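You operate a simulated robot arm through the tools that you are given. There is no shell and no other tool. Be economical: measure what you need, move in short steps, check, and stop when the job is done.

You are at the controls of a simulated two-armed robot. One attempt, no reset.

JOB
Take the open-top cabinet out of use and leave it safe to work on.
Fine: green rocker switch off, supply switch off, lock home, try the start; plug out onto the service table; purple sign on the yellow-handled glass strip. Set down upright: cabinet plug, purple sign.

Only the result counts: the job must be done as asked and must still hold three seconds after the hand-in. Knocking over, shifting, dropping, spilling or breaking anything else fails it.

ROBOT AND FRAMES
Two 7-joint arms with two-finger grippers on one trunk, on a base that drives. Base frame: it is fixed to the floor where the robot stands at the start and does not move with it; the origin is under the middle of the robot, x ahead of it, y to its left, z up. Units: mm, degrees, N and s.
The left shoulder is at the start at [60, 123, 945], the right one opposite. With the tool pointing down near the work surface each hand reaches from about 360 to 800 mm from the robot's upright axis, wherever it stands, measured 20 degrees to its own side. Places, roughly: green rocker switch [800, 0, 800]; supply lock [-800, 600, 1000]; supply switch [-800, 500, 1000]; top of the service table [700, 300, 800]; top of the yellow-handled glass strip [100, -1500, 1000]. Payload 1.47 kg a hand.
Tool frame (each hand has its own): the origin (TCP) lies between the finger pads and is the grasp point; the fingertips stand 16 mm ahead of it; z points along the fingers, y is the line along which they close. Largest opening 87 mm; the body of the gripper starts 55 mm behind the TCP.
Orientation is that of the tool frame in the base frame, as a unit quaternion [x, y, z, w]. With the fingers straight down and closing along the base's y, the tool's x points along the base's -x, its y along +y and its z along -z.

CONTROLS
- The arms move only by the tool servo_tool. It takes "left_targets", "right_targets" or both (then of equal length, played together; a hand with none holds still); each is a list of rows, each a list of 3 entries, a list of its own where there are three numbers: the opening, from 0 (shut) to 1 (fully open), then the shift along the tool's x, y, z in cm, then the turn, a rotation vector about the tool's x, y, z in degrees. In form: [[hand, [x, y, z], [ax, ay, az]], ...]. A call has 1 to 10 rows; each row shifts and turns the commanded pose from where the row before left it, along the tool's axes as they then stand. A row lasts 0.2 s, in which the tool goes at most 50 mm and 8.6 degrees; a call with a longer step from one row to the next is refused whole, and so is a gripper value outside its range. Where a pose cannot be reached the arm comes as near as it can. A force on the tool above 50 N (or 10 N above the force at the start of the call, whichever is more), or a blocked arm, ends the call early, and 0.2 s more pass. The fingers move at their own pace (about 153 mm/s each) and stop on an object; they squeeze with about 28 N. The grip force told is the motor's: it shows also when the fingers shut on nothing. Time passes only in rows, and 0.2 s behind the last, so rows that do not move let the fingers close. It gives the time, the measured TCP pose, the force on the tool (base axes), the opening and the grip force at its end, in the units of the frame above (readings bear some noise), with the torque about the TCP (base axes, N m) and any sound that the robot's microphone picked up.
- Cameras (640 x 400 px; columns grow to the right, rows downward): "scene" is now at [29.4, 71.6, 1494.3]; the picture's right is [0.96, -0.28, 0.00], its down [-0.23, -0.77, -0.60] and it looks along [0.17, 0.58, -0.80] (base axes); focal length 214 px, centre (320, 200). "left" rides on the left gripper at [73, -12, -90] in its tool frame; the picture's right is [0.16, 0.99, 0.00], its down [-0.72, 0.12, -0.68] and it looks along [-0.67, 0.11, 0.73] (tool axes); focal length 247 px, centre (320, 200). "right" rides on the right gripper at [73, 12, -90] in its tool frame; the picture's right is [-0.16, 0.99, 0.00], its down [-0.72, -0.12, -0.68] and it looks along [-0.67, -0.11, 0.73] (tool axes); focal length 247 px, centre (320, 200). There is no depth. A picture from a camera that has moved, and an enlarged one, comes with that camera's place and axes in the base frame and with its lens.
- grab_frame(camera): a new picture of that camera. The clock stands still meanwhile.
- lift_body(by): slides the trunk up (or, below 0, down) by that many mm; the arms and the scene camera ride with it, the base frame stays. It gives what a move gives, with no picture.
- roll_base(legs): drives the robot by 1 to 6 legs, each [ahead, left, turn to the left] in mm, mm and degrees, along the robot's own axes; the way and the turn of a leg run together, so that a leg with both is an arc; at most 1500 mm and 180 degrees a leg. The arms and the cameras ride along, it lands a little off, and it stops where it bumps. It gives what a move gives.
- turn_head(pan, tilt): turns the head with the scene camera to pan (to the left, within 120 degrees either way) and tilt (down, from -29 to 69), counted from straight ahead of the robot. It gives what a move gives.
- inspect(camera, box): a new picture of the part [left, top, right, bottom] of that camera's present view, enlarged. The clock stands still meanwhile.
- close_job(): hands the job in; it is judged then, once.

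Go step by step. Nothing tells you exact positions but the pictures and the camera data: compare them with the known pose of the tool, close in by small moves and look again before you grip or let go. The budget is 120 turns and 88 pictures, counting those below and the enlarged ones. Unless the task says otherwise, let go and move clear before handing in, and close with one line.

The tools are called as a command line: name --argument value ..., lists and objects as JSON in quotes. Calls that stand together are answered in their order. servo_tool: Moves the arms, as the interface text tells. Its arguments: {"type":"object","properties":{"left_targets":{"type":"array"},"right_targets":{"type":"array"}},"required":[]} The other tools are called the same way: lift_body (by) slides the trunk up or down; roll_base (legs) drives the base; turn_head (pan, tilt) turns the head that bears the scene camera; grab_frame (camera) takes a picture; inspect (camera, box) takes an enlarged picture of a part of a camera's view; close_job () hands the job in.

At the start:

```text
t: 0.0
left_tool_pos: [369.4, 459.5, 1252.1]
left_tool_rot: [0.0, 1.0, 0.0, -0.001]
left_wrist_force: [-0.6, 0.0, 0.4]
left_wrist_torque: [0.0, 0.04, 0.01]
left_finger_gap: 86.9
left_grip_force: 0.0
right_tool_pos: [385.7, 77.1, 1281.5]
right_tool_rot: [0.0, 1.0, 0.0, 0.0]
right_wrist_force: [0.1, -0.1, -0.3]
right_wrist_torque: [0.0, 0.0, 0.0]
right_finger_gap: 86.8
right_grip_force: 0.0
trunk travel left (down, up): [-100.0, 130.0]
robot x, y, heading: [-1.7, -0.6, -0.1]
head pan, tilt: [73.6, 53.0]
```

scene: 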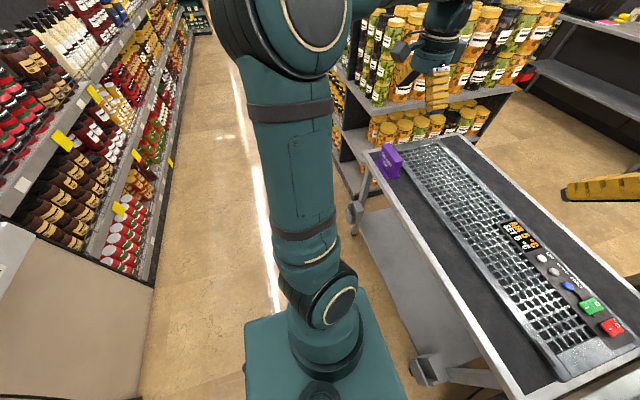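
right: 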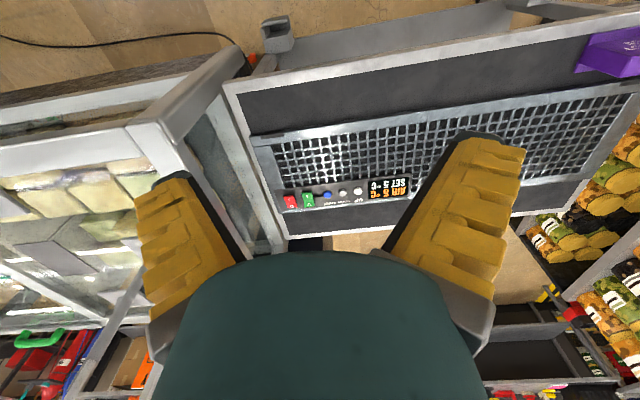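
left: 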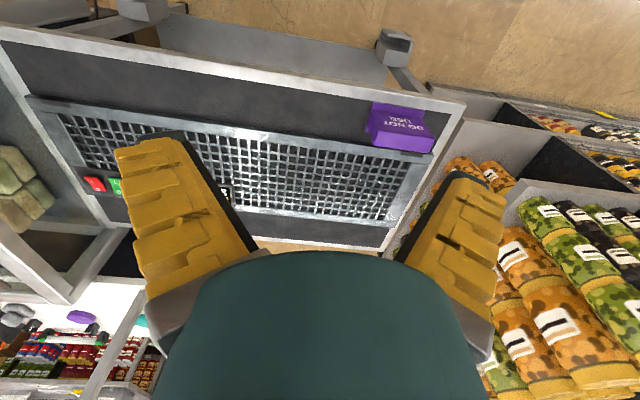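

I see a table with a control panel (display, buttons, green and red) and a purple sign at its left end, with a glass cabinet to the right. I'll look around first.

turn_head --pan 0 --tilt 45

grab_frame --camera "scene"

turn_head --pan -70 --tilt 35

grab_frame --camera "scene"

turn_head --pan 120 --tilt 20

grab_frame --camera "scene"

```text
t: 1.5
left_tool_pos: [370.4, 459.0, 1252.1]
left_tool_rot: [0.001, 1.0, 0.0, 0.001]
left_wrist_force: [-0.3, -0.2, -0.4]
left_wrist_torque: [-0.03, 0.01, 0.0]
left_finger_gap: 86.9
left_grip_force: 0.1
right_tool_pos: [386.3, 77.7, 1281.8]
right_tool_rot: [0.001, 1.0, 0.0, 0.001]
right_wrist_force: [0.5, 0.0, -0.2]
right_wrist_torque: [0.02, 0.0, -0.02]
right_finger_gap: 87.1
right_grip_force: 0.1
trunk travel left (down, up): [-100.0, 130.0]
robot x, y, heading: [-0.7, 1.0, 0.0]
head pan, tilt: [0.0, 45.0]
```

```text
84 pictures are left
camera scene: at [89.7, 0.5, 1505.1], right [0.0, -1.0, 0.0], down [-0.71, 0.0, -0.71], along [0.71, 0.0, -0.71], focal length 214 px, centre (320, 200)
```

scene: 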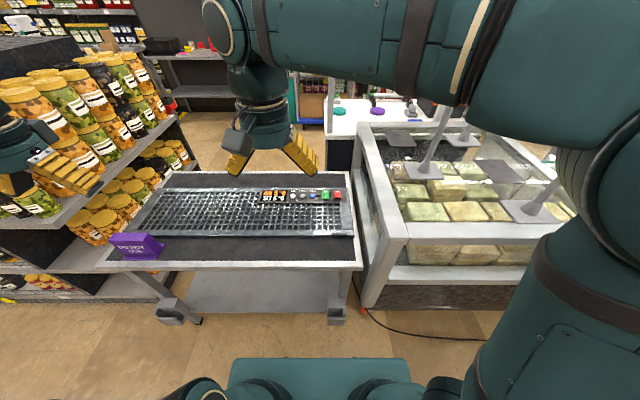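

```text
t: 2.9
left_tool_pos: [369.7, 460.1, 1251.9]
left_tool_rot: [0.0, 1.0, 0.001, 0.0]
left_wrist_force: [-0.2, -0.4, 0.2]
left_wrist_torque: [-0.02, -0.02, 0.02]
left_finger_gap: 87.1
left_grip_force: 0.1
right_tool_pos: [385.5, 76.8, 1281.8]
right_tool_rot: [0.0, 1.0, -0.001, 0.0]
right_wrist_force: [0.4, -0.8, -0.8]
right_wrist_torque: [0.01, -0.02, -0.01]
right_finger_gap: 87.1
right_grip_force: 0.1
trunk travel left (down, up): [-100.0, 130.0]
robot x, y, heading: [2.2, 0.5, 0.2]
head pan, tilt: [-70.0, 35.0]
```

```text
83 pictures are left
camera scene: at [38.6, -82.2, 1519.9], right [-0.94, -0.34, 0.0], down [-0.2, 0.54, -0.82], along [0.28, -0.77, -0.57], focal length 214 px, centre (320, 200)
```

scene: 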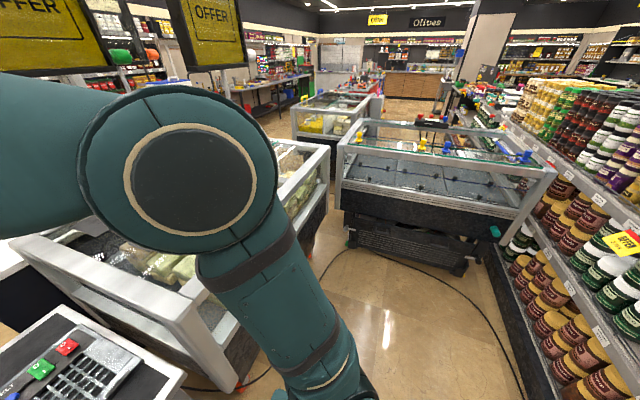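

```text
t: 5.7
left_tool_pos: [369.4, 459.1, 1251.1]
left_tool_rot: [0.0, 1.0, 0.001, -0.001]
left_wrist_force: [0.3, 0.3, 0.3]
left_wrist_torque: [0.0, -0.01, -0.01]
left_finger_gap: 87.1
left_grip_force: 0.0
right_tool_pos: [385.9, 77.1, 1281.9]
right_tool_rot: [0.0, 1.0, -0.001, 0.0]
right_wrist_force: [0.3, 0.5, 0.4]
right_wrist_torque: [0.0, 0.03, -0.02]
right_finger_gap: 87.2
right_grip_force: 0.0
trunk travel left (down, up): [-100.0, 130.0]
robot x, y, heading: [3.1, -3.7, 0.1]
head pan, tilt: [120.0, 20.0]
```

```text
82 pictures are left
camera scene: at [-38.1, 81.2, 1543.7], right [0.87, 0.5, 0.0], down [0.17, -0.3, -0.94], along [-0.47, 0.81, -0.34], focal length 214 px, centre (320, 200)
```

scene: 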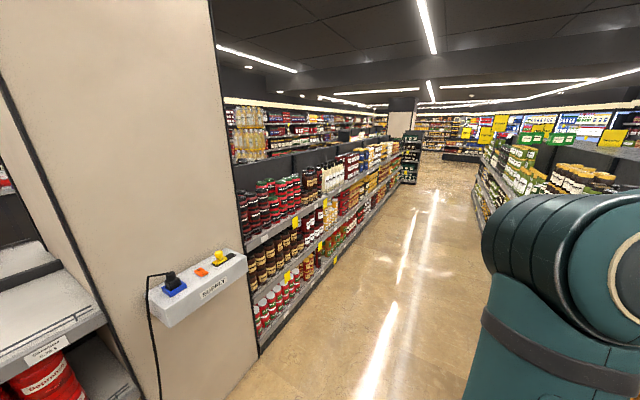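

The supply box is on the column behind-left: a black plug in a blue socket, an orange switch and a yellow lock. Now a closer look at the supply box, console and cabinet.

inspect --camera "scene" --box '[130, 230, 270, 340]'

turn_head --pan -5 --tilt 40

inspect --camera "scene" --box '[200, 150, 360, 250]'

turn_head --pan -90 --tilt 25

grab_frame --camera "scene"

```text
3.64 times, centred on (200, 285) of scene
camera zoom: at [-38.1, 81.2, 1543.7], right [0.87, 0.5, 0.0], down [0.17, -0.3, -0.94], along [-0.47, 0.81, -0.34], focal length 780 px, centre (756, -109)
```

zoom: 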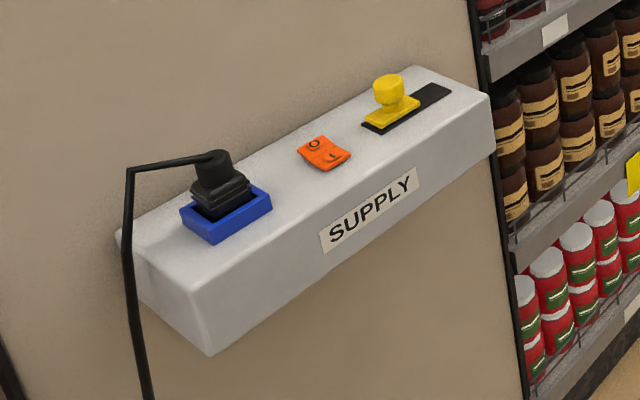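

```text
t: 7.7
left_tool_pos: [371.3, 458.8, 1251.3]
left_tool_rot: [0.0, 1.0, 0.0, 0.0]
left_wrist_force: [0.1, 0.6, -0.2]
left_wrist_torque: [-0.04, -0.01, 0.0]
left_finger_gap: 86.9
left_grip_force: 0.0
right_tool_pos: [385.4, 77.1, 1282.4]
right_tool_rot: [0.0, 1.0, -0.001, 0.0]
right_wrist_force: [-0.4, 1.0, 0.2]
right_wrist_torque: [0.01, -0.04, -0.01]
right_finger_gap: 87.0
right_grip_force: 0.0
trunk travel left (down, up): [-100.0, 130.0]
robot x, y, heading: [-2.3, -0.8, 0.2]
head pan, tilt: [-5.0, 40.0]
```

```text
4.00 times, centred on (280, 200) of scene
camera zoom: at [93.1, -6.9, 1512.3], right [-0.09, -1.0, 0.0], down [-0.64, 0.06, -0.77], along [0.76, -0.07, -0.64], focal length 858 px, centre (480, 200)
```

zoom: 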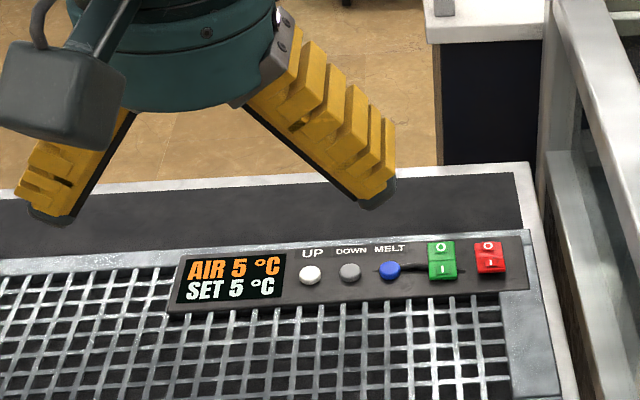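

```text
t: 9.3
left_tool_pos: [369.0, 459.6, 1250.4]
left_tool_rot: [0.001, 1.0, 0.0, 0.0]
left_wrist_force: [0.5, 0.0, 0.4]
left_wrist_torque: [-0.01, -0.02, -0.03]
left_finger_gap: 86.9
left_grip_force: 0.1
right_tool_pos: [385.7, 78.3, 1282.2]
right_tool_rot: [0.0, 1.0, 0.0, 0.0]
right_wrist_force: [1.3, -0.5, -0.8]
right_wrist_torque: [-0.01, -0.01, -0.02]
right_finger_gap: 86.8
right_grip_force: 0.1
trunk travel left (down, up): [-100.0, 130.0]
robot x, y, heading: [0.2, -0.2, -0.1]
head pan, tilt: [-90.0, 25.0]
```

```text
79 pictures are left
camera scene: at [8.4, -91.6, 1535.6], right [-1.0, 0.0, 0.0], down [0.0, 0.42, -0.91], along [0.0, -0.91, -0.42], focal length 214 px, centre (320, 200)
```

scene: 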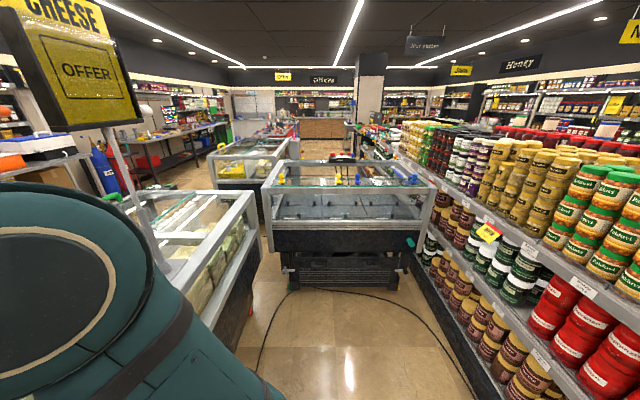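

inspect --camera "scene" --box '[250, 140, 450, 265]'

turn_head --pan -10 --tilt 50

grab_frame --camera "scene"

inspect --camera "right" --box '[240, 130, 440, 240]'

inspect --camera "left" --box '[340, 80, 460, 170]'

```text
3.20 times, centred on (350, 202) of scene
camera zoom: at [8.4, -91.6, 1535.6], right [-1.0, 0.0, 0.0], down [0.0, 0.42, -0.91], along [0.0, -0.91, -0.42], focal length 686 px, centre (224, 192)
```

zoom: 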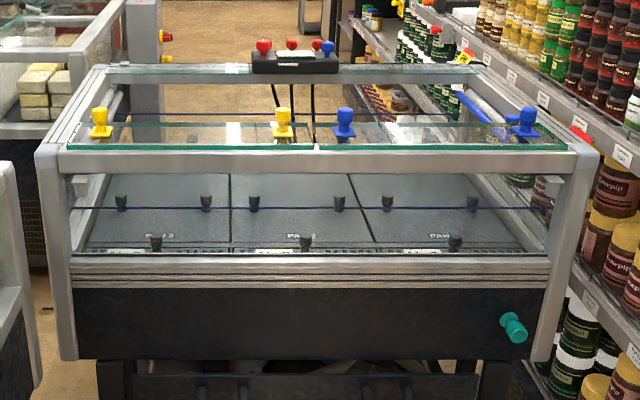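

```text
t: 10.8
left_tool_pos: [369.8, 459.6, 1250.9]
left_tool_rot: [0.0, 1.0, 0.0, 0.0]
left_wrist_force: [-0.2, 0.0, 0.6]
left_wrist_torque: [0.0, 0.0, 0.01]
left_finger_gap: 87.2
left_grip_force: 0.0
right_tool_pos: [384.9, 77.5, 1282.3]
right_tool_rot: [0.0, 1.0, 0.0, -0.001]
right_wrist_force: [0.2, 0.0, 0.1]
right_wrist_torque: [-0.02, 0.01, 0.0]
right_finger_gap: 86.9
right_grip_force: 0.1
trunk travel left (down, up): [-100.0, 130.0]
robot x, y, heading: [-2.4, -1.0, -0.2]
head pan, tilt: [-10.0, 50.0]
```

```text
77 pictures are left
camera scene: at [84.2, -12.9, 1498.2], right [-0.17, -0.98, 0.0], down [-0.75, 0.13, -0.64], along [0.63, -0.11, -0.77], focal length 214 px, centre (320, 200)
```

scene: 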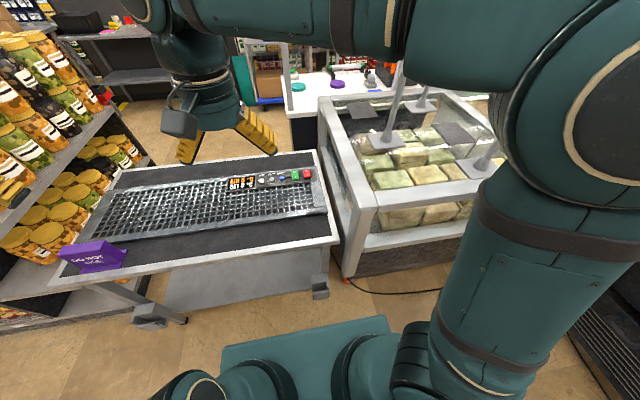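

```text
3.20 times, centred on (340, 185) of right
camera zoom: at [312.3, 90.2, 1372.9], right [0.16, 0.99, 0.0], down [0.72, -0.12, 0.68], along [0.67, -0.11, -0.73], focal length 790 px, centre (256, 248)
```

zoom: 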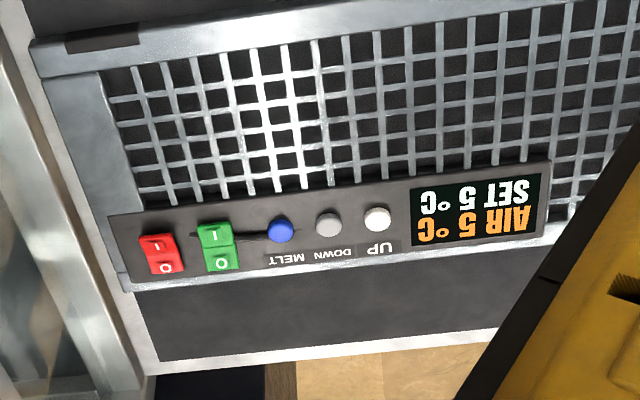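

```text
4.44 times, centred on (400, 125) of left
camera zoom: at [297.1, 446.8, 1340.0], right [-0.16, 0.99, 0.0], down [0.72, 0.12, 0.68], along [0.67, 0.11, -0.73], focal length 1098 px, centre (-36, 533)
```

zoom: 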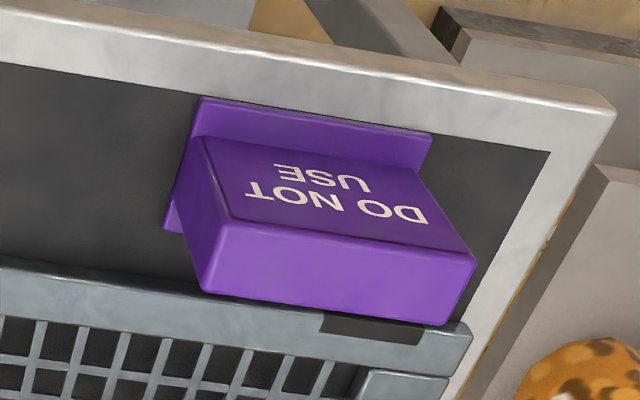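

The table's near edge is at about x=460, and the green rocker sits near (826,-30,805) with O on the far half. I'll drive forward a little and bring the right hand over it.

roll_base --legs '[[80, 0, 0]]'

servo_tool --right_targets '[[0, [-4.5, -1, 2], [0, 0, 0]], [0, [-4.5, -1, 2], [0, 0, 0]], [0, [-4.5, -1.5, 2], [0, 0, 0]], [0, [-4.5, -1.5, 2], [0, 0, 0]], [0, [-4.5, -1.5, 2], [0, 0, 0]], [0, [-4, -1.5, 2.5], [0, 0, 0]], [0, [-4, -1, 3], [0, 0, 0]], [0, [0, 0, 4.5], [0, 0, 0]], [0, [0, 0, 4.5], [0, 0, 0]], [0, [0, 0, 4.5], [0, 0, 0]]]'

grab_frame --camera "right"

grab_frame --camera "scene"

```text
t: 11.9
left_tool_pos: [449.7, 458.9, 1251.7]
left_tool_rot: [0.001, 1.0, 0.001, 0.0]
left_wrist_force: [0.7, 0.1, 0.0]
left_wrist_torque: [-0.03, 0.0, -0.02]
left_finger_gap: 87.0
left_grip_force: 0.0
right_tool_pos: [465.5, 77.5, 1281.7]
right_tool_rot: [0.0, 1.0, 0.0, 0.0]
right_wrist_force: [0.2, -0.6, 0.8]
right_wrist_torque: [-0.02, 0.03, -0.01]
right_finger_gap: 86.9
right_grip_force: 0.0
trunk travel left (down, up): [-100.0, 130.0]
robot x, y, heading: [79.6, -1.1, 0.2]
head pan, tilt: [-10.0, 50.0]
```

```text
refused: row 1 steps farther than a row can; nothing moved
```

```text
74 pictures are left
camera right: at [392.5, 90.1, 1372.7], right [0.16, 0.99, 0.0], down [0.72, -0.12, 0.68], along [0.67, -0.11, -0.73], focal length 247 px, centre (320, 200)
```

right: 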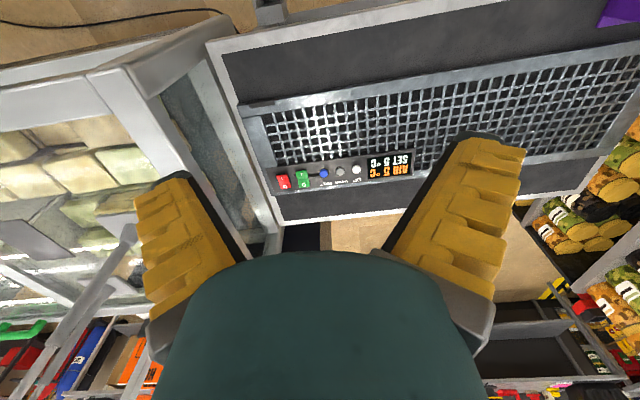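

```text
73 pictures are left
camera scene: at [164.6, -12.9, 1498.1], right [-0.17, -0.98, 0.0], down [-0.75, 0.13, -0.64], along [0.63, -0.11, -0.77], focal length 214 px, centre (320, 200)
```

scene: 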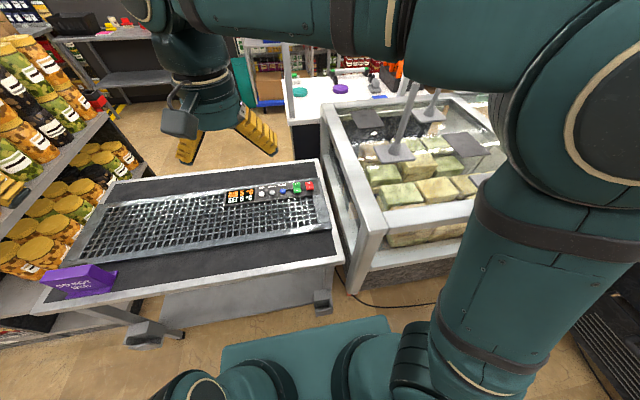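

servo_tool --right_targets '[[0, [-3, -1.07, 3.3], [0, 0, 0]], [0, [-3, -1.07, 3.3], [0, 0, 0]], [0, [-3, -1.07, 3.3], [0, 0, 0]], [0, [-3, -1.07, 3.3], [0, 0, 0]], [0, [-3, -1.07, 3.3], [0, 0, 0]], [0, [-3, -1.07, 3.3], [0, 0, 0]], [0, [-3, -1.07, 3.3], [0, 0, 0]], [0, [-3, -1.07, 3.3], [0, 0, 0]], [0, [-3, -1.07, 3.3], [0, 0, 0]], [0, [-3, -1.07, 3.3], [0, 0, 0]]]'

grab_frame --camera "right"

grab_frame --camera "scene"

```text
t: 14.1
left_tool_pos: [450.3, 459.9, 1251.0]
left_tool_rot: [0.0, 1.0, 0.001, -0.002]
left_wrist_force: [-1.1, 0.4, 0.4]
left_wrist_torque: [0.0, 0.03, -0.03]
left_finger_gap: 87.0
left_grip_force: 0.1
right_tool_pos: [766.9, -30.6, 950.8]
right_tool_rot: [0.001, 1.0, -0.001, -0.001]
right_wrist_force: [-0.1, 0.1, 0.4]
right_wrist_torque: [0.01, -0.02, 0.01]
right_finger_gap: 0.0
right_grip_force: 28.4
trunk travel left (down, up): [-100.0, 130.0]
robot x, y, heading: [75.9, 1.2, 0.1]
head pan, tilt: [-10.0, 50.0]
```

```text
72 pictures are left
camera right: at [693.4, -17.5, 1041.2], right [0.16, 0.99, 0.0], down [0.72, -0.12, 0.68], along [0.67, -0.11, -0.73], focal length 247 px, centre (320, 200)
```

right: 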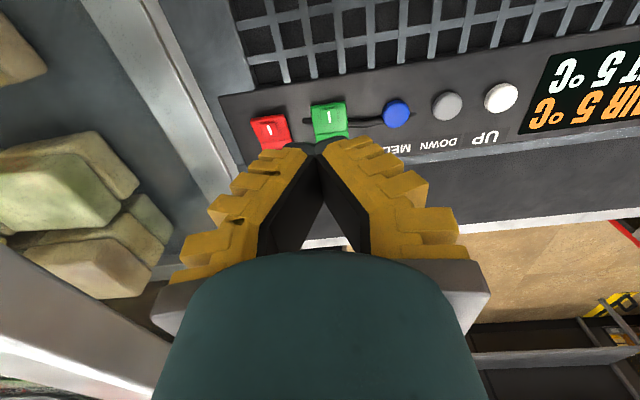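

```text
71 pictures are left
camera scene: at [164.7, -13.1, 1498.0], right [-0.17, -0.98, 0.0], down [-0.76, 0.13, -0.64], along [0.63, -0.11, -0.77], focal length 214 px, centre (320, 200)
```

scene: 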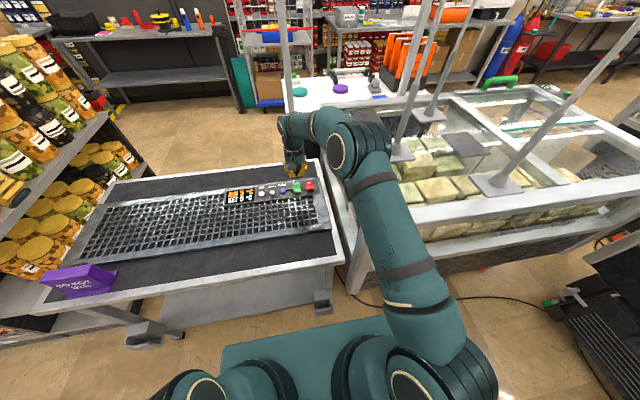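

servo_tool --right_targets '[[0, [-3.5, 0.2, 2], [0, 0, 0]], [0, [-3.2, 0, 3], [0, 0, 0]], [0, [0, 0, 2], [0, 0, 0]], [0, [0, 0, 0], [0, 0, 0]]]'

grab_frame --camera "right"

inspect --camera "scene" --box '[240, 140, 340, 210]'

```text
t: 15.1
left_tool_pos: [448.3, 459.9, 1251.2]
left_tool_rot: [0.0, 1.0, 0.0, 0.0]
left_wrist_force: [0.5, 0.4, -1.2]
left_wrist_torque: [0.01, -0.03, 0.02]
left_finger_gap: 87.1
left_grip_force: 0.0
right_tool_pos: [824.4, -27.8, 882.0]
right_tool_rot: [0.0, 1.0, 0.0, 0.0]
right_wrist_force: [0.8, -1.3, 0.6]
right_wrist_torque: [-0.01, 0.02, -0.04]
right_finger_gap: 0.0
right_grip_force: 28.1
right hand out of reach, approached as far as the arm can: row 2
trunk travel left (down, up): [-100.0, 130.0]
robot x, y, heading: [78.8, -3.1, 0.0]
head pan, tilt: [-10.0, 50.0]
```

```text
70 pictures are left
camera right: at [751.3, -16.5, 972.1], right [0.16, 0.99, 0.0], down [0.72, -0.12, 0.68], along [0.67, -0.11, -0.73], focal length 247 px, centre (320, 200)
```

right: 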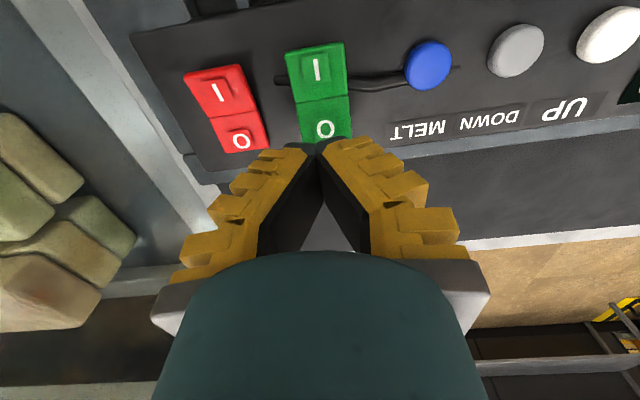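

```text
5.71 times, centred on (290, 175) of scene
camera zoom: at [163.1, -12.9, 1498.2], right [-0.17, -0.98, 0.0], down [-0.75, 0.13, -0.64], along [0.63, -0.11, -0.77], focal length 1226 px, centre (491, 343)
```

zoom: 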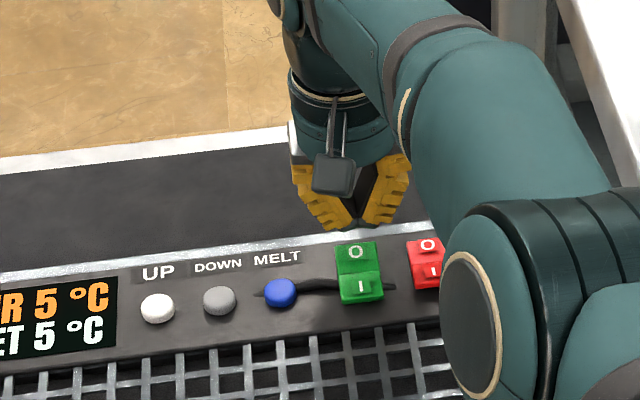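

The rocker spans x≈782–849 with its pivot at about 815, y≈-27. I'll roll ahead slightly to put the fingertips over the O half, then press down gently.

roll_base --legs '[[30, 0, 0]]'

servo_tool --right_targets '[[0, [0, 0, 1.5], [0, 0, 0]], [0, [0, 0, 1.5], [0, 0, 0]], [0, [0, 0, 0], [0, 0, 0]]]'

inspect --camera "right" --box '[200, 20, 440, 180]'

```text
t: 15.9
left_tool_pos: [480.3, 460.5, 1250.5]
left_tool_rot: [0.001, 1.0, 0.0, -0.001]
left_wrist_force: [1.5, 0.6, -0.3]
left_wrist_torque: [-0.01, 0.1, -0.01]
left_finger_gap: 86.8
left_grip_force: 0.2
right_tool_pos: [855.3, -29.2, 881.1]
right_tool_rot: [0.0, 1.0, -0.001, -0.001]
right_wrist_force: [-0.7, 0.0, 0.3]
right_wrist_torque: [-0.01, 0.02, 0.0]
right_finger_gap: 0.0
right_grip_force: 28.0
trunk travel left (down, up): [-100.0, 130.0]
robot x, y, heading: [109.8, 2.2, 0.1]
head pan, tilt: [-10.0, 50.0]
```

```text
t: 16.7
left_tool_pos: [478.3, 458.4, 1252.5]
left_tool_rot: [0.0, 1.0, 0.0, 0.001]
left_wrist_force: [0.3, -0.2, -0.3]
left_wrist_torque: [0.0, -0.02, -0.02]
left_finger_gap: 87.3
left_grip_force: 0.0
right_tool_pos: [852.6, -28.4, 851.9]
right_tool_rot: [0.0, 1.0, 0.0, -0.001]
right_wrist_force: [0.8, 0.1, -0.8]
right_wrist_torque: [-0.02, -0.03, 0.03]
right_finger_gap: 0.0
right_grip_force: 27.3
trunk travel left (down, up): [-100.0, 130.0]
robot x, y, heading: [107.2, -2.3, 0.0]
head pan, tilt: [-10.0, 50.0]
```

```text
2.50 times, centred on (320, 100) of right
camera zoom: at [780.7, -16.0, 942.0], right [0.16, 0.99, 0.0], down [0.72, -0.12, 0.68], along [0.67, -0.11, -0.73], focal length 617 px, centre (320, 450)
```

zoom: 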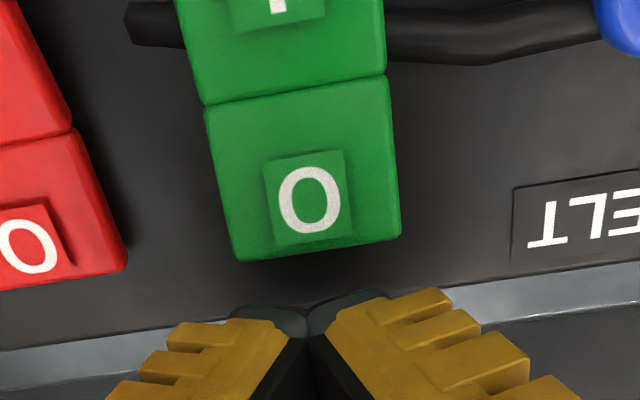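

servo_tool --right_targets '[[0, [1.4, 0.2, 0], [0, 0, 0]], [0, [0, 0, 0.5], [0, 0, 0]], [0, [0, 0, 0.5], [0, 0, 0]], [0, [0, 0, 0.5], [0, 0, 0]], [0, [0, 0, 0.5], [0, 0, 0]], [0, [0, 0, 0.5], [0, 0, 0]], [0, [0, 0, 0.5], [0, 0, 0]]]'

grab_frame --camera "right"

```text
t: 18.2
left_tool_pos: [479.2, 459.8, 1250.3]
left_tool_rot: [0.0, 1.0, 0.0, 0.0]
left_wrist_force: [0.6, 0.5, -0.6]
left_wrist_torque: [0.0, 0.02, 0.03]
left_finger_gap: 87.1
left_grip_force: 0.0
right_tool_pos: [845.9, -26.9, 838.2]
right_tool_rot: [0.002, 1.0, 0.002, 0.01]
right_wrist_force: [0.2, 0.6, 20.7]
right_wrist_torque: [0.09, 0.38, 0.11]
right_finger_gap: 6.1
right_grip_force: 28.5
trunk travel left (down, up): [-100.0, 130.0]
robot x, y, heading: [106.8, 1.8, -0.0]
head pan, tilt: [-10.0, 50.0]
stopped in row 7 (right hand): the force on the tool passed its limit at 53 N (the readings are from after the stop); the commanded pose is now the measured one
```

```text
67 pictures are left
camera right: at [770.8, -14.0, 927.6], right [0.16, 0.99, 0.01], down [0.71, -0.12, 0.69], along [0.69, -0.11, -0.72], focal length 247 px, centre (320, 200)
```

right: 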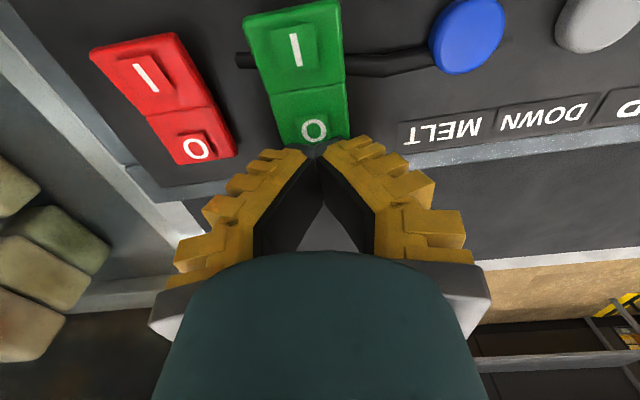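

servo_tool --right_targets '[[0, [0, 0, -2], [0, -1.0, 0]], [0, [0, 0, -2], [0, 0, 0]], [0, [2, 0, 0], [0, 0, 0]]]'

inspect --camera "right" --box '[200, 20, 440, 180]'

inspect --camera "scene" --box '[220, 140, 320, 210]'

```text
t: 19.0
left_tool_pos: [477.8, 458.9, 1252.5]
left_tool_rot: [0.0, 1.0, 0.0, 0.0]
left_wrist_force: [-0.3, -1.5, 0.1]
left_wrist_torque: [0.0, -0.03, 0.05]
left_finger_gap: 87.0
left_grip_force: 0.0
right_tool_pos: [820.9, -26.0, 874.0]
right_tool_rot: [0.001, 1.0, 0.0, 0.015]
right_wrist_force: [0.4, 0.0, 0.5]
right_wrist_torque: [0.0, -0.04, -0.01]
right_finger_gap: 0.0
right_grip_force: 27.9
trunk travel left (down, up): [-100.0, 130.0]
robot x, y, heading: [108.4, 1.6, 0.0]
head pan, tilt: [-10.0, 50.0]
```

```text
2.50 times, centred on (320, 100) of right
camera zoom: at [746.1, -14.2, 962.6], right [0.16, 0.99, 0.01], down [0.7, -0.12, 0.7], along [0.69, -0.11, -0.71], focal length 617 px, centre (320, 450)
```

zoom: 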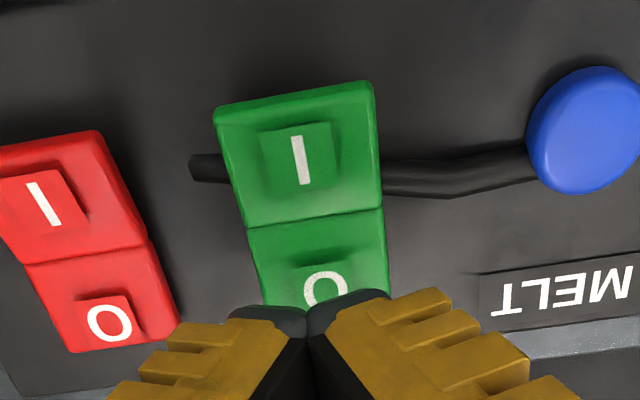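

```text
5.71 times, centred on (270, 175) of scene
camera zoom: at [192.0, -13.0, 1498.2], right [-0.17, -0.98, 0.0], down [-0.75, 0.13, -0.64], along [0.63, -0.11, -0.77], focal length 1226 px, centre (606, 343)
```

zoom: 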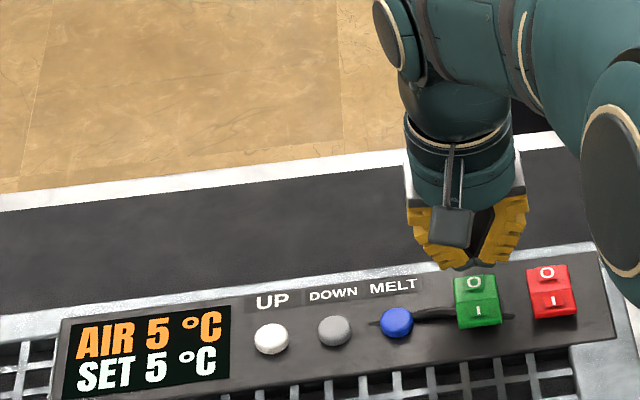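

inspect --camera "scene" --box '[286, 182, 324, 206]'

```text
16.00 times, centred on (305, 194) of scene
camera zoom: at [192.0, -13.0, 1498.2], right [-0.17, -0.98, 0.0], down [-0.75, 0.13, -0.64], along [0.63, -0.11, -0.77], focal length 3432 px, centre (560, 296)
```

zoom: 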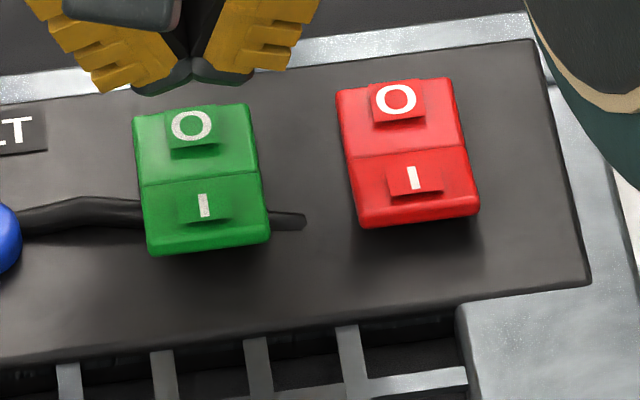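

servo_tool --right_targets '[[0, [-3.1, -0.2, 0], [0, 1.8, 0]], [0, [0, 0, 2.2], [0, 0, 0]], [0, [0, 0, 0], [0, 0, 0]]]'

inspect --camera "right" --box '[200, 20, 440, 180]'

```text
t: 19.8
left_tool_pos: [479.2, 459.1, 1250.6]
left_tool_rot: [0.0, 1.0, -0.001, 0.0]
left_wrist_force: [0.2, 0.0, -0.1]
left_wrist_torque: [0.01, 0.01, -0.03]
left_finger_gap: 87.0
left_grip_force: 0.1
right_tool_pos: [854.0, -29.8, 853.1]
right_tool_rot: [0.001, 1.0, 0.001, -0.001]
right_wrist_force: [0.1, -0.5, 0.4]
right_wrist_torque: [0.01, -0.01, -0.02]
right_finger_gap: 0.0
right_grip_force: 27.4
trunk travel left (down, up): [-100.0, 130.0]
robot x, y, heading: [109.3, -1.2, -0.2]
head pan, tilt: [-10.0, 50.0]
```

```text
2.50 times, centred on (320, 100) of right
camera zoom: at [780.8, -16.2, 943.5], right [0.16, 0.99, 0.0], down [0.72, -0.12, 0.68], along [0.67, -0.11, -0.73], focal length 617 px, centre (320, 450)
```

zoom: 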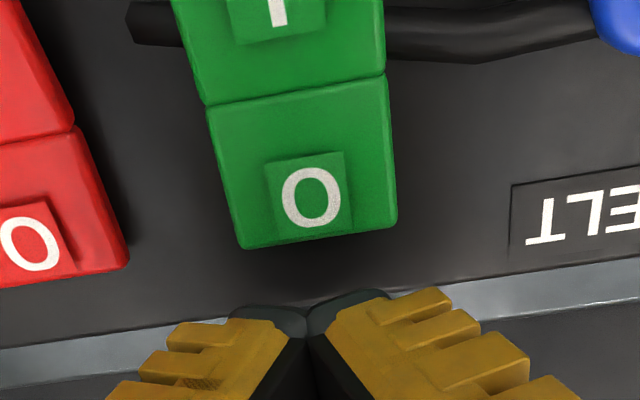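

The O end now sits lower than before while the red rocker is unchanged, so the green rocker is off. Next I retract the arm, back away and turn to the supply box.

servo_tool --right_targets '[[0, [0, 0, -4.5], [0, 0, 0]], [0, [0, 0, -4.5], [0, 0, 0]], [0, [1, -0.5, -4.5], [0, 0, 0]], [0, [2, -1, -4], [0, 0, 0]], [0, [3, -1, -3.5], [0, 0, 0]], [0, [4, -1, -2.5], [0, 0, 0]], [0, [4, -1, -2.5], [0, 0, 0]], [0, [4, -1, -2.5], [0, 0, 0]], [0, [4, -1, -2], [0, 0, 0]], [0, [4, -1, -2], [0, 0, 0]]]'

roll_base --legs '[[-310, 0, 0], [0, 0, 180], [0, -430, 0]]'

turn_head --pan 0 --tilt 40

grab_frame --camera "scene"

```text
t: 22.0
left_tool_pos: [477.3, 460.1, 1251.4]
left_tool_rot: [0.0, 1.0, 0.0, 0.0]
left_wrist_force: [-0.8, -0.5, -1.1]
left_wrist_torque: [0.01, -0.03, -0.05]
left_finger_gap: 87.1
left_grip_force: 0.0
right_tool_pos: [592.3, -103.6, 1178.3]
right_tool_rot: [0.0, 1.0, 0.002, 0.0]
right_wrist_force: [0.0, 0.7, 0.3]
right_wrist_torque: [0.02, -0.04, 0.0]
right_finger_gap: 0.0
right_grip_force: 28.0
trunk travel left (down, up): [-100.0, 130.0]
robot x, y, heading: [108.5, 2.8, 0.0]
head pan, tilt: [-10.0, 50.0]
```

```text
t: 35.3
left_tool_pos: [-573.4, -42.4, 1251.1]
left_tool_rot: [1.0, 0.013, 0.0, -0.001]
left_wrist_force: [-0.3, 0.6, -0.3]
left_wrist_torque: [-0.01, 0.01, 0.01]
left_finger_gap: 86.9
left_grip_force: 0.1
right_tool_pos: [-703.3, 514.4, 1177.8]
right_tool_rot: [1.0, 0.012, 0.0, 0.002]
right_wrist_force: [-0.3, -0.1, 0.1]
right_wrist_torque: [0.01, -0.02, 0.0]
right_finger_gap: 0.1
right_grip_force: 28.6
trunk travel left (down, up): [-100.0, 130.0]
robot x, y, heading: [-214.6, 423.4, -178.5]
head pan, tilt: [-10.0, 50.0]
```

```text
t: 36.0
left_tool_pos: [-572.6, -44.2, 1250.9]
left_tool_rot: [1.0, 0.013, 0.0, -0.001]
left_wrist_force: [0.1, -0.4, 1.1]
left_wrist_torque: [0.0, -0.02, 0.02]
left_finger_gap: 87.2
left_grip_force: 0.0
right_tool_pos: [-703.0, 514.0, 1178.3]
right_tool_rot: [1.0, 0.013, 0.0, 0.002]
right_wrist_force: [0.3, -0.9, -0.1]
right_wrist_torque: [0.0, -0.01, 0.03]
right_finger_gap: 0.2
right_grip_force: 27.8
trunk travel left (down, up): [-100.0, 130.0]
robot x, y, heading: [-216.3, 422.8, -178.3]
head pan, tilt: [0.0, 40.0]
```

```text
62 pictures are left
camera scene: at [-311.6, 422.7, 1512.3], right [-0.03, 1.0, 0.0], down [0.64, 0.02, -0.77], along [-0.77, -0.02, -0.64], focal length 214 px, centre (320, 200)
```

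scene: 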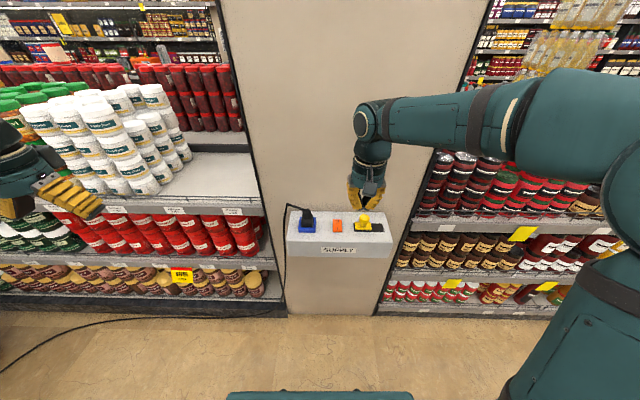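

inspect --camera "scene" --box '[275, 190, 405, 270]'

grab_frame --camera "right"

```text
4.92 times, centred on (340, 230) of scene
camera zoom: at [-311.6, 422.7, 1512.3], right [-0.03, 1.0, 0.0], down [0.64, 0.02, -0.77], along [-0.77, -0.02, -0.64], focal length 1056 px, centre (222, 52)
```

zoom: 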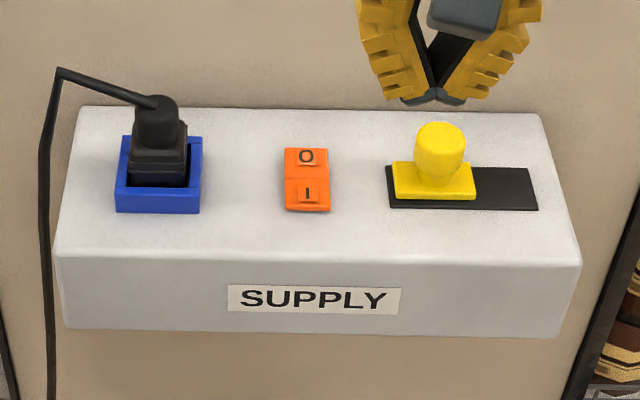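

```text
60 pictures are left
camera right: at [-630.3, 506.2, 1268.9], right [-0.13, -0.99, 0.0], down [-0.73, 0.1, 0.68], along [-0.67, 0.09, -0.73], focal length 247 px, centre (320, 200)
```

right: 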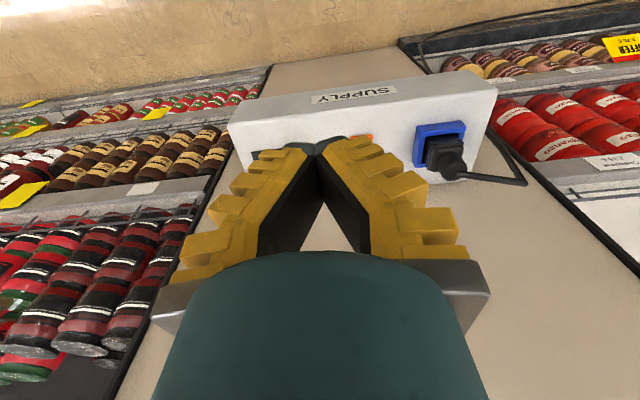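

The supply box top is at about z=960; the switch crease is near (-827,469), with O on the wall side. The lock knob at y≈558 can slide toward +y. I'll bring the right hand over the O half.

servo_tool --right_targets '[[0, [-2.96, 0.82, 2.96], [0, 0, 0]], [0, [-2.96, 0.82, 2.96], [0, 0, 0]], [0, [-2.96, 0.82, 2.96], [0, 0, 0]], [0, [-2.96, 0.82, 2.96], [0, 0, 0]], [0, [-2.96, 0.82, 2.96], [0, 0, 0]], [0, [0, 0, 0], [0, 0, 0]]]'

grab_frame --camera "right"

inspect --camera "scene" --box '[275, 170, 405, 250]'

```text
t: 37.5
left_tool_pos: [-571.7, -43.7, 1250.5]
left_tool_rot: [1.0, 0.013, 0.0, 0.0]
left_wrist_force: [0.1, 0.6, 0.5]
left_wrist_torque: [-0.01, 0.01, 0.0]
left_finger_gap: 86.9
left_grip_force: 0.0
right_tool_pos: [-850.0, 470.7, 1029.5]
right_tool_rot: [1.0, 0.012, 0.0, 0.002]
right_wrist_force: [-0.3, 0.3, 0.6]
right_wrist_torque: [0.01, -0.01, -0.01]
right_finger_gap: 0.2
right_grip_force: 28.3
trunk travel left (down, up): [-100.0, 130.0]
robot x, y, heading: [-217.3, 425.4, -178.5]
head pan, tilt: [0.0, 40.0]
```

```text
59 pictures are left
camera right: at [-777.1, 462.1, 1120.2], right [-0.13, -0.99, 0.0], down [-0.73, 0.1, 0.68], along [-0.67, 0.09, -0.73], focal length 247 px, centre (320, 200)
```

right: 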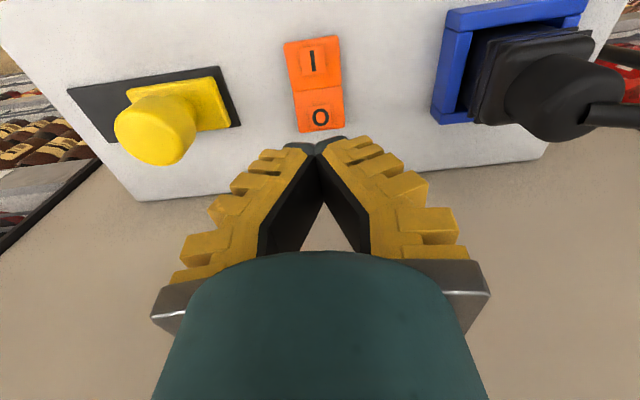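

```text
4.92 times, centred on (340, 210) of scene
camera zoom: at [-310.6, 423.0, 1512.5], right [-0.03, 1.0, 0.0], down [0.64, 0.02, -0.77], along [-0.77, -0.02, -0.64], focal length 1056 px, centre (222, 151)
```

zoom: 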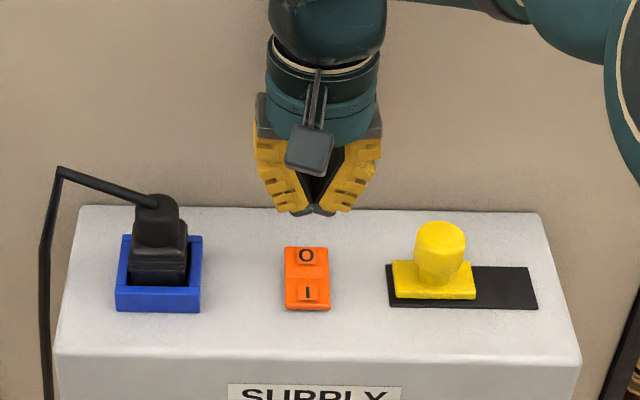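

servo_tool --right_targets '[[0, [0.5, 0, 2], [0, 0, 0]], [0, [0, 0, 0.8], [0, 0, 0]], [0, [0, 0, 0.5], [0, 0, 0]], [0, [0, 0, 0.5], [0, 0, 0]], [0, [0, 0, 0.5], [0, 0, 0]], [0, [0, 0, 0.5], [0, 0, 0]], [0, [0, 0, 0.5], [0, 0, 0]], [0, [0, 0, 0.5], [0, 0, 0]]]'

servo_tool --right_targets '[[0, [0, 0, -2], [0, 0, 0]], [0, [0, 0, -2], [0, 0, 0]], [0, [0, 0, -0.5], [0, 0, 0]]]'

grab_frame --camera "right"

```text
t: 39.2
left_tool_pos: [-571.5, -44.0, 1251.5]
left_tool_rot: [1.0, 0.013, 0.0, 0.001]
left_wrist_force: [-0.2, -0.6, 0.6]
left_wrist_torque: [0.0, 0.01, 0.0]
left_finger_gap: 86.9
left_grip_force: 0.0
right_tool_pos: [-844.6, 470.2, 975.2]
right_tool_rot: [1.0, 0.012, -0.003, 0.003]
right_wrist_force: [-1.2, 1.0, 18.6]
right_wrist_torque: [0.0, -0.15, 0.09]
right_finger_gap: 6.1
right_grip_force: 28.2
trunk travel left (down, up): [-100.0, 130.0]
robot x, y, heading: [-213.4, 425.1, -178.5]
head pan, tilt: [0.0, 40.0]
```

```text
t: 40.0
left_tool_pos: [-571.7, -45.6, 1250.5]
left_tool_rot: [1.0, 0.012, -0.001, 0.0]
left_wrist_force: [0.1, -0.5, -0.2]
left_wrist_torque: [0.02, 0.02, 0.0]
left_finger_gap: 87.2
left_grip_force: 0.1
right_tool_pos: [-844.5, 469.3, 1016.7]
right_tool_rot: [1.0, 0.013, 0.0, 0.002]
right_wrist_force: [-0.4, -0.9, 0.3]
right_wrist_torque: [-0.02, 0.01, 0.02]
right_finger_gap: 0.1
right_grip_force: 28.3
trunk travel left (down, up): [-100.0, 130.0]
robot x, y, heading: [-212.3, 427.4, -178.4]
head pan, tilt: [0.0, 40.0]
```

```text
57 pictures are left
camera right: at [-771.9, 461.1, 1107.9], right [-0.13, -0.99, 0.0], down [-0.73, 0.1, 0.68], along [-0.67, 0.09, -0.73], focal length 247 px, centre (320, 200)
```

right: 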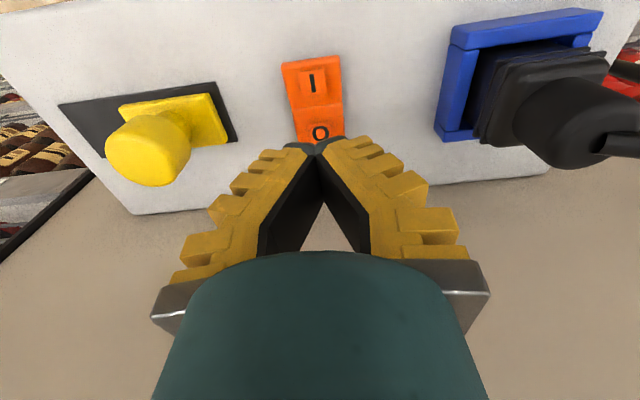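

servo_tool --right_targets '[[0, [-0.55, -0.1, -1.28], [0, 0, 0]], [0, [0, 0, 0], [0, 0, 0]]]'

grab_frame --camera "right"

inspect --camera "scene" --box '[275, 170, 405, 250]'

```text
t: 40.6
left_tool_pos: [-573.8, -44.4, 1250.7]
left_tool_rot: [1.0, 0.014, -0.001, 0.0]
left_wrist_force: [0.0, -0.1, -0.4]
left_wrist_torque: [0.01, 0.02, 0.03]
left_finger_gap: 86.7
left_grip_force: 0.0
right_tool_pos: [-850.5, 470.7, 1030.9]
right_tool_rot: [1.0, 0.014, 0.0, 0.002]
right_wrist_force: [0.6, 0.3, -0.3]
right_wrist_torque: [0.0, -0.01, 0.01]
right_finger_gap: 0.2
right_grip_force: 28.1
trunk travel left (down, up): [-100.0, 130.0]
robot x, y, heading: [-216.6, 424.5, -178.5]
head pan, tilt: [0.0, 40.0]
```

```text
56 pictures are left
camera right: at [-777.6, 461.8, 1120.8], right [-0.13, -0.99, 0.0], down [-0.73, 0.1, 0.68], along [-0.67, 0.09, -0.73], focal length 247 px, centre (320, 200)
```

right: 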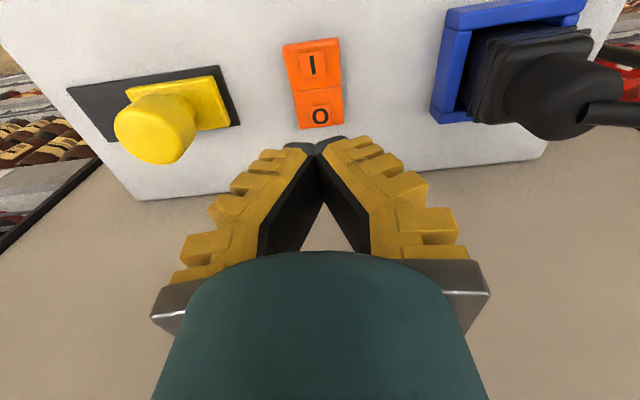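

```text
4.92 times, centred on (340, 210) of scene
camera zoom: at [-311.6, 422.7, 1512.3], right [-0.03, 1.0, 0.0], down [0.64, 0.02, -0.77], along [-0.77, -0.02, -0.64], focal length 1056 px, centre (222, 151)
```

zoom: 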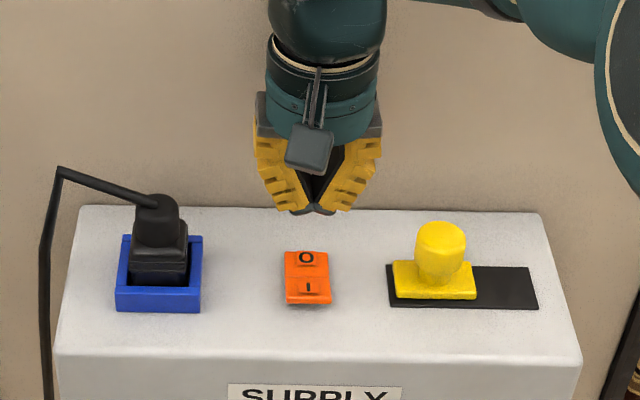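

The switch is clearly flipped to O. Next I move over the lock knob with the fingers open.

servo_tool --right_targets '[[0.3, [0.5, -1.5, -3], [0, 0, 0]], [0.8, [0.8, -3.6, -1], [0, 0, 0]], [0.8, [0.9, -3.6, 0], [0, 0, 0]], [0.8, [0, 0, 0], [0, 0, 0]]]'

grab_frame --camera "right"

inspect --camera "scene" --box '[275, 170, 405, 250]'

```text
t: 41.6
left_tool_pos: [-572.8, -45.6, 1249.8]
left_tool_rot: [1.0, 0.014, 0.0, 0.0]
left_wrist_force: [-0.8, 0.1, -1.2]
left_wrist_torque: [-0.01, 0.01, -0.01]
left_finger_gap: 86.9
left_grip_force: 0.1
right_tool_pos: [-831.1, 556.3, 1069.3]
right_tool_rot: [1.0, 0.013, 0.0, 0.002]
right_wrist_force: [0.3, 0.0, 0.0]
right_wrist_torque: [0.05, -0.01, 0.05]
right_finger_gap: 73.5
right_grip_force: 2.5
trunk travel left (down, up): [-100.0, 130.0]
robot x, y, heading: [-212.8, 421.6, -178.5]
head pan, tilt: [0.0, 40.0]
```

```text
54 pictures are left
camera right: at [-758.3, 548.8, 1160.0], right [-0.13, -0.99, 0.0], down [-0.73, 0.1, 0.68], along [-0.67, 0.09, -0.73], focal length 247 px, centre (320, 200)
```

right: 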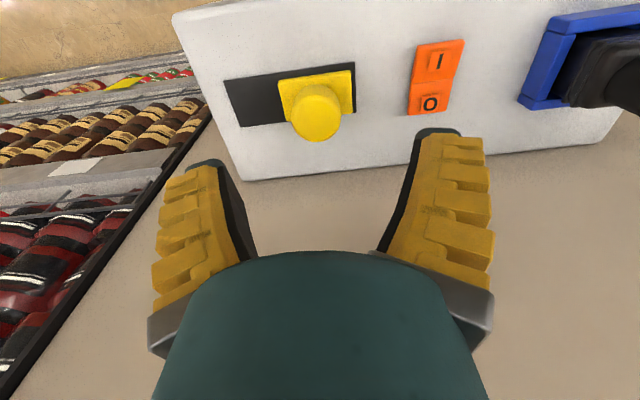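

```text
4.92 times, centred on (340, 210) of scene
camera zoom: at [-311.9, 422.1, 1512.3], right [-0.03, 1.0, 0.0], down [0.64, 0.02, -0.77], along [-0.77, -0.02, -0.64], focal length 1056 px, centre (222, 151)
```

zoom: 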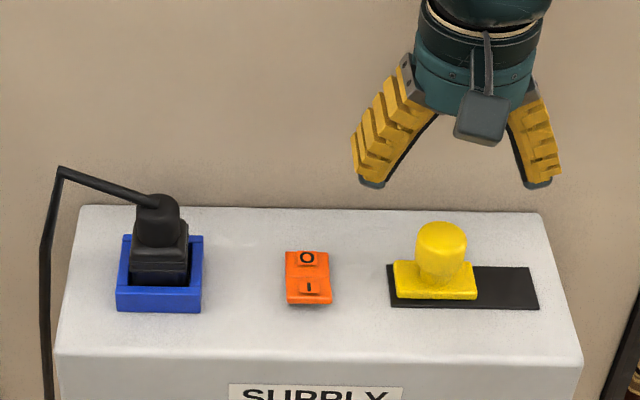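

servo_tool --right_targets '[[0.8, [0.3, -0.4, 3], [0, 0, 0]], [0.8, [0, 0, 3.5], [0, 0, 0]], [0.8, [0, 0, 0.5], [0, 0, 0]], [0, [0, 0, 0], [0, 0, 0]], [0, [0, 0, 0], [0, 0, 0]], [0, [0, 0, 0], [0, 0, 0]]]'

inspect --camera "scene" --box '[275, 170, 405, 250]'

```text
t: 43.0
left_tool_pos: [-571.4, -44.9, 1251.5]
left_tool_rot: [1.0, 0.013, 0.0, 0.0]
left_wrist_force: [0.1, -0.3, -0.4]
left_wrist_torque: [-0.01, 0.03, -0.02]
left_finger_gap: 87.2
left_grip_force: 0.0
right_tool_pos: [-829.0, 562.0, 1000.4]
right_tool_rot: [1.0, 0.013, -0.001, 0.001]
right_wrist_force: [0.2, -1.2, 6.1]
right_wrist_torque: [-0.07, 0.53, -0.02]
right_finger_gap: 24.7
right_grip_force: 29.3
trunk travel left (down, up): [-100.0, 130.0]
robot x, y, heading: [-214.3, 430.0, -178.4]
head pan, tilt: [0.0, 40.0]
```

```text
4.92 times, centred on (340, 210) of scene
camera zoom: at [-311.0, 422.4, 1512.4], right [-0.03, 1.0, 0.0], down [0.64, 0.02, -0.77], along [-0.77, -0.02, -0.64], focal length 1056 px, centre (222, 151)
```

zoom: 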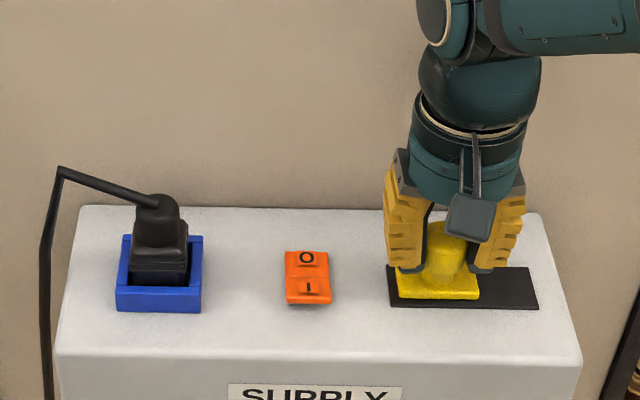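

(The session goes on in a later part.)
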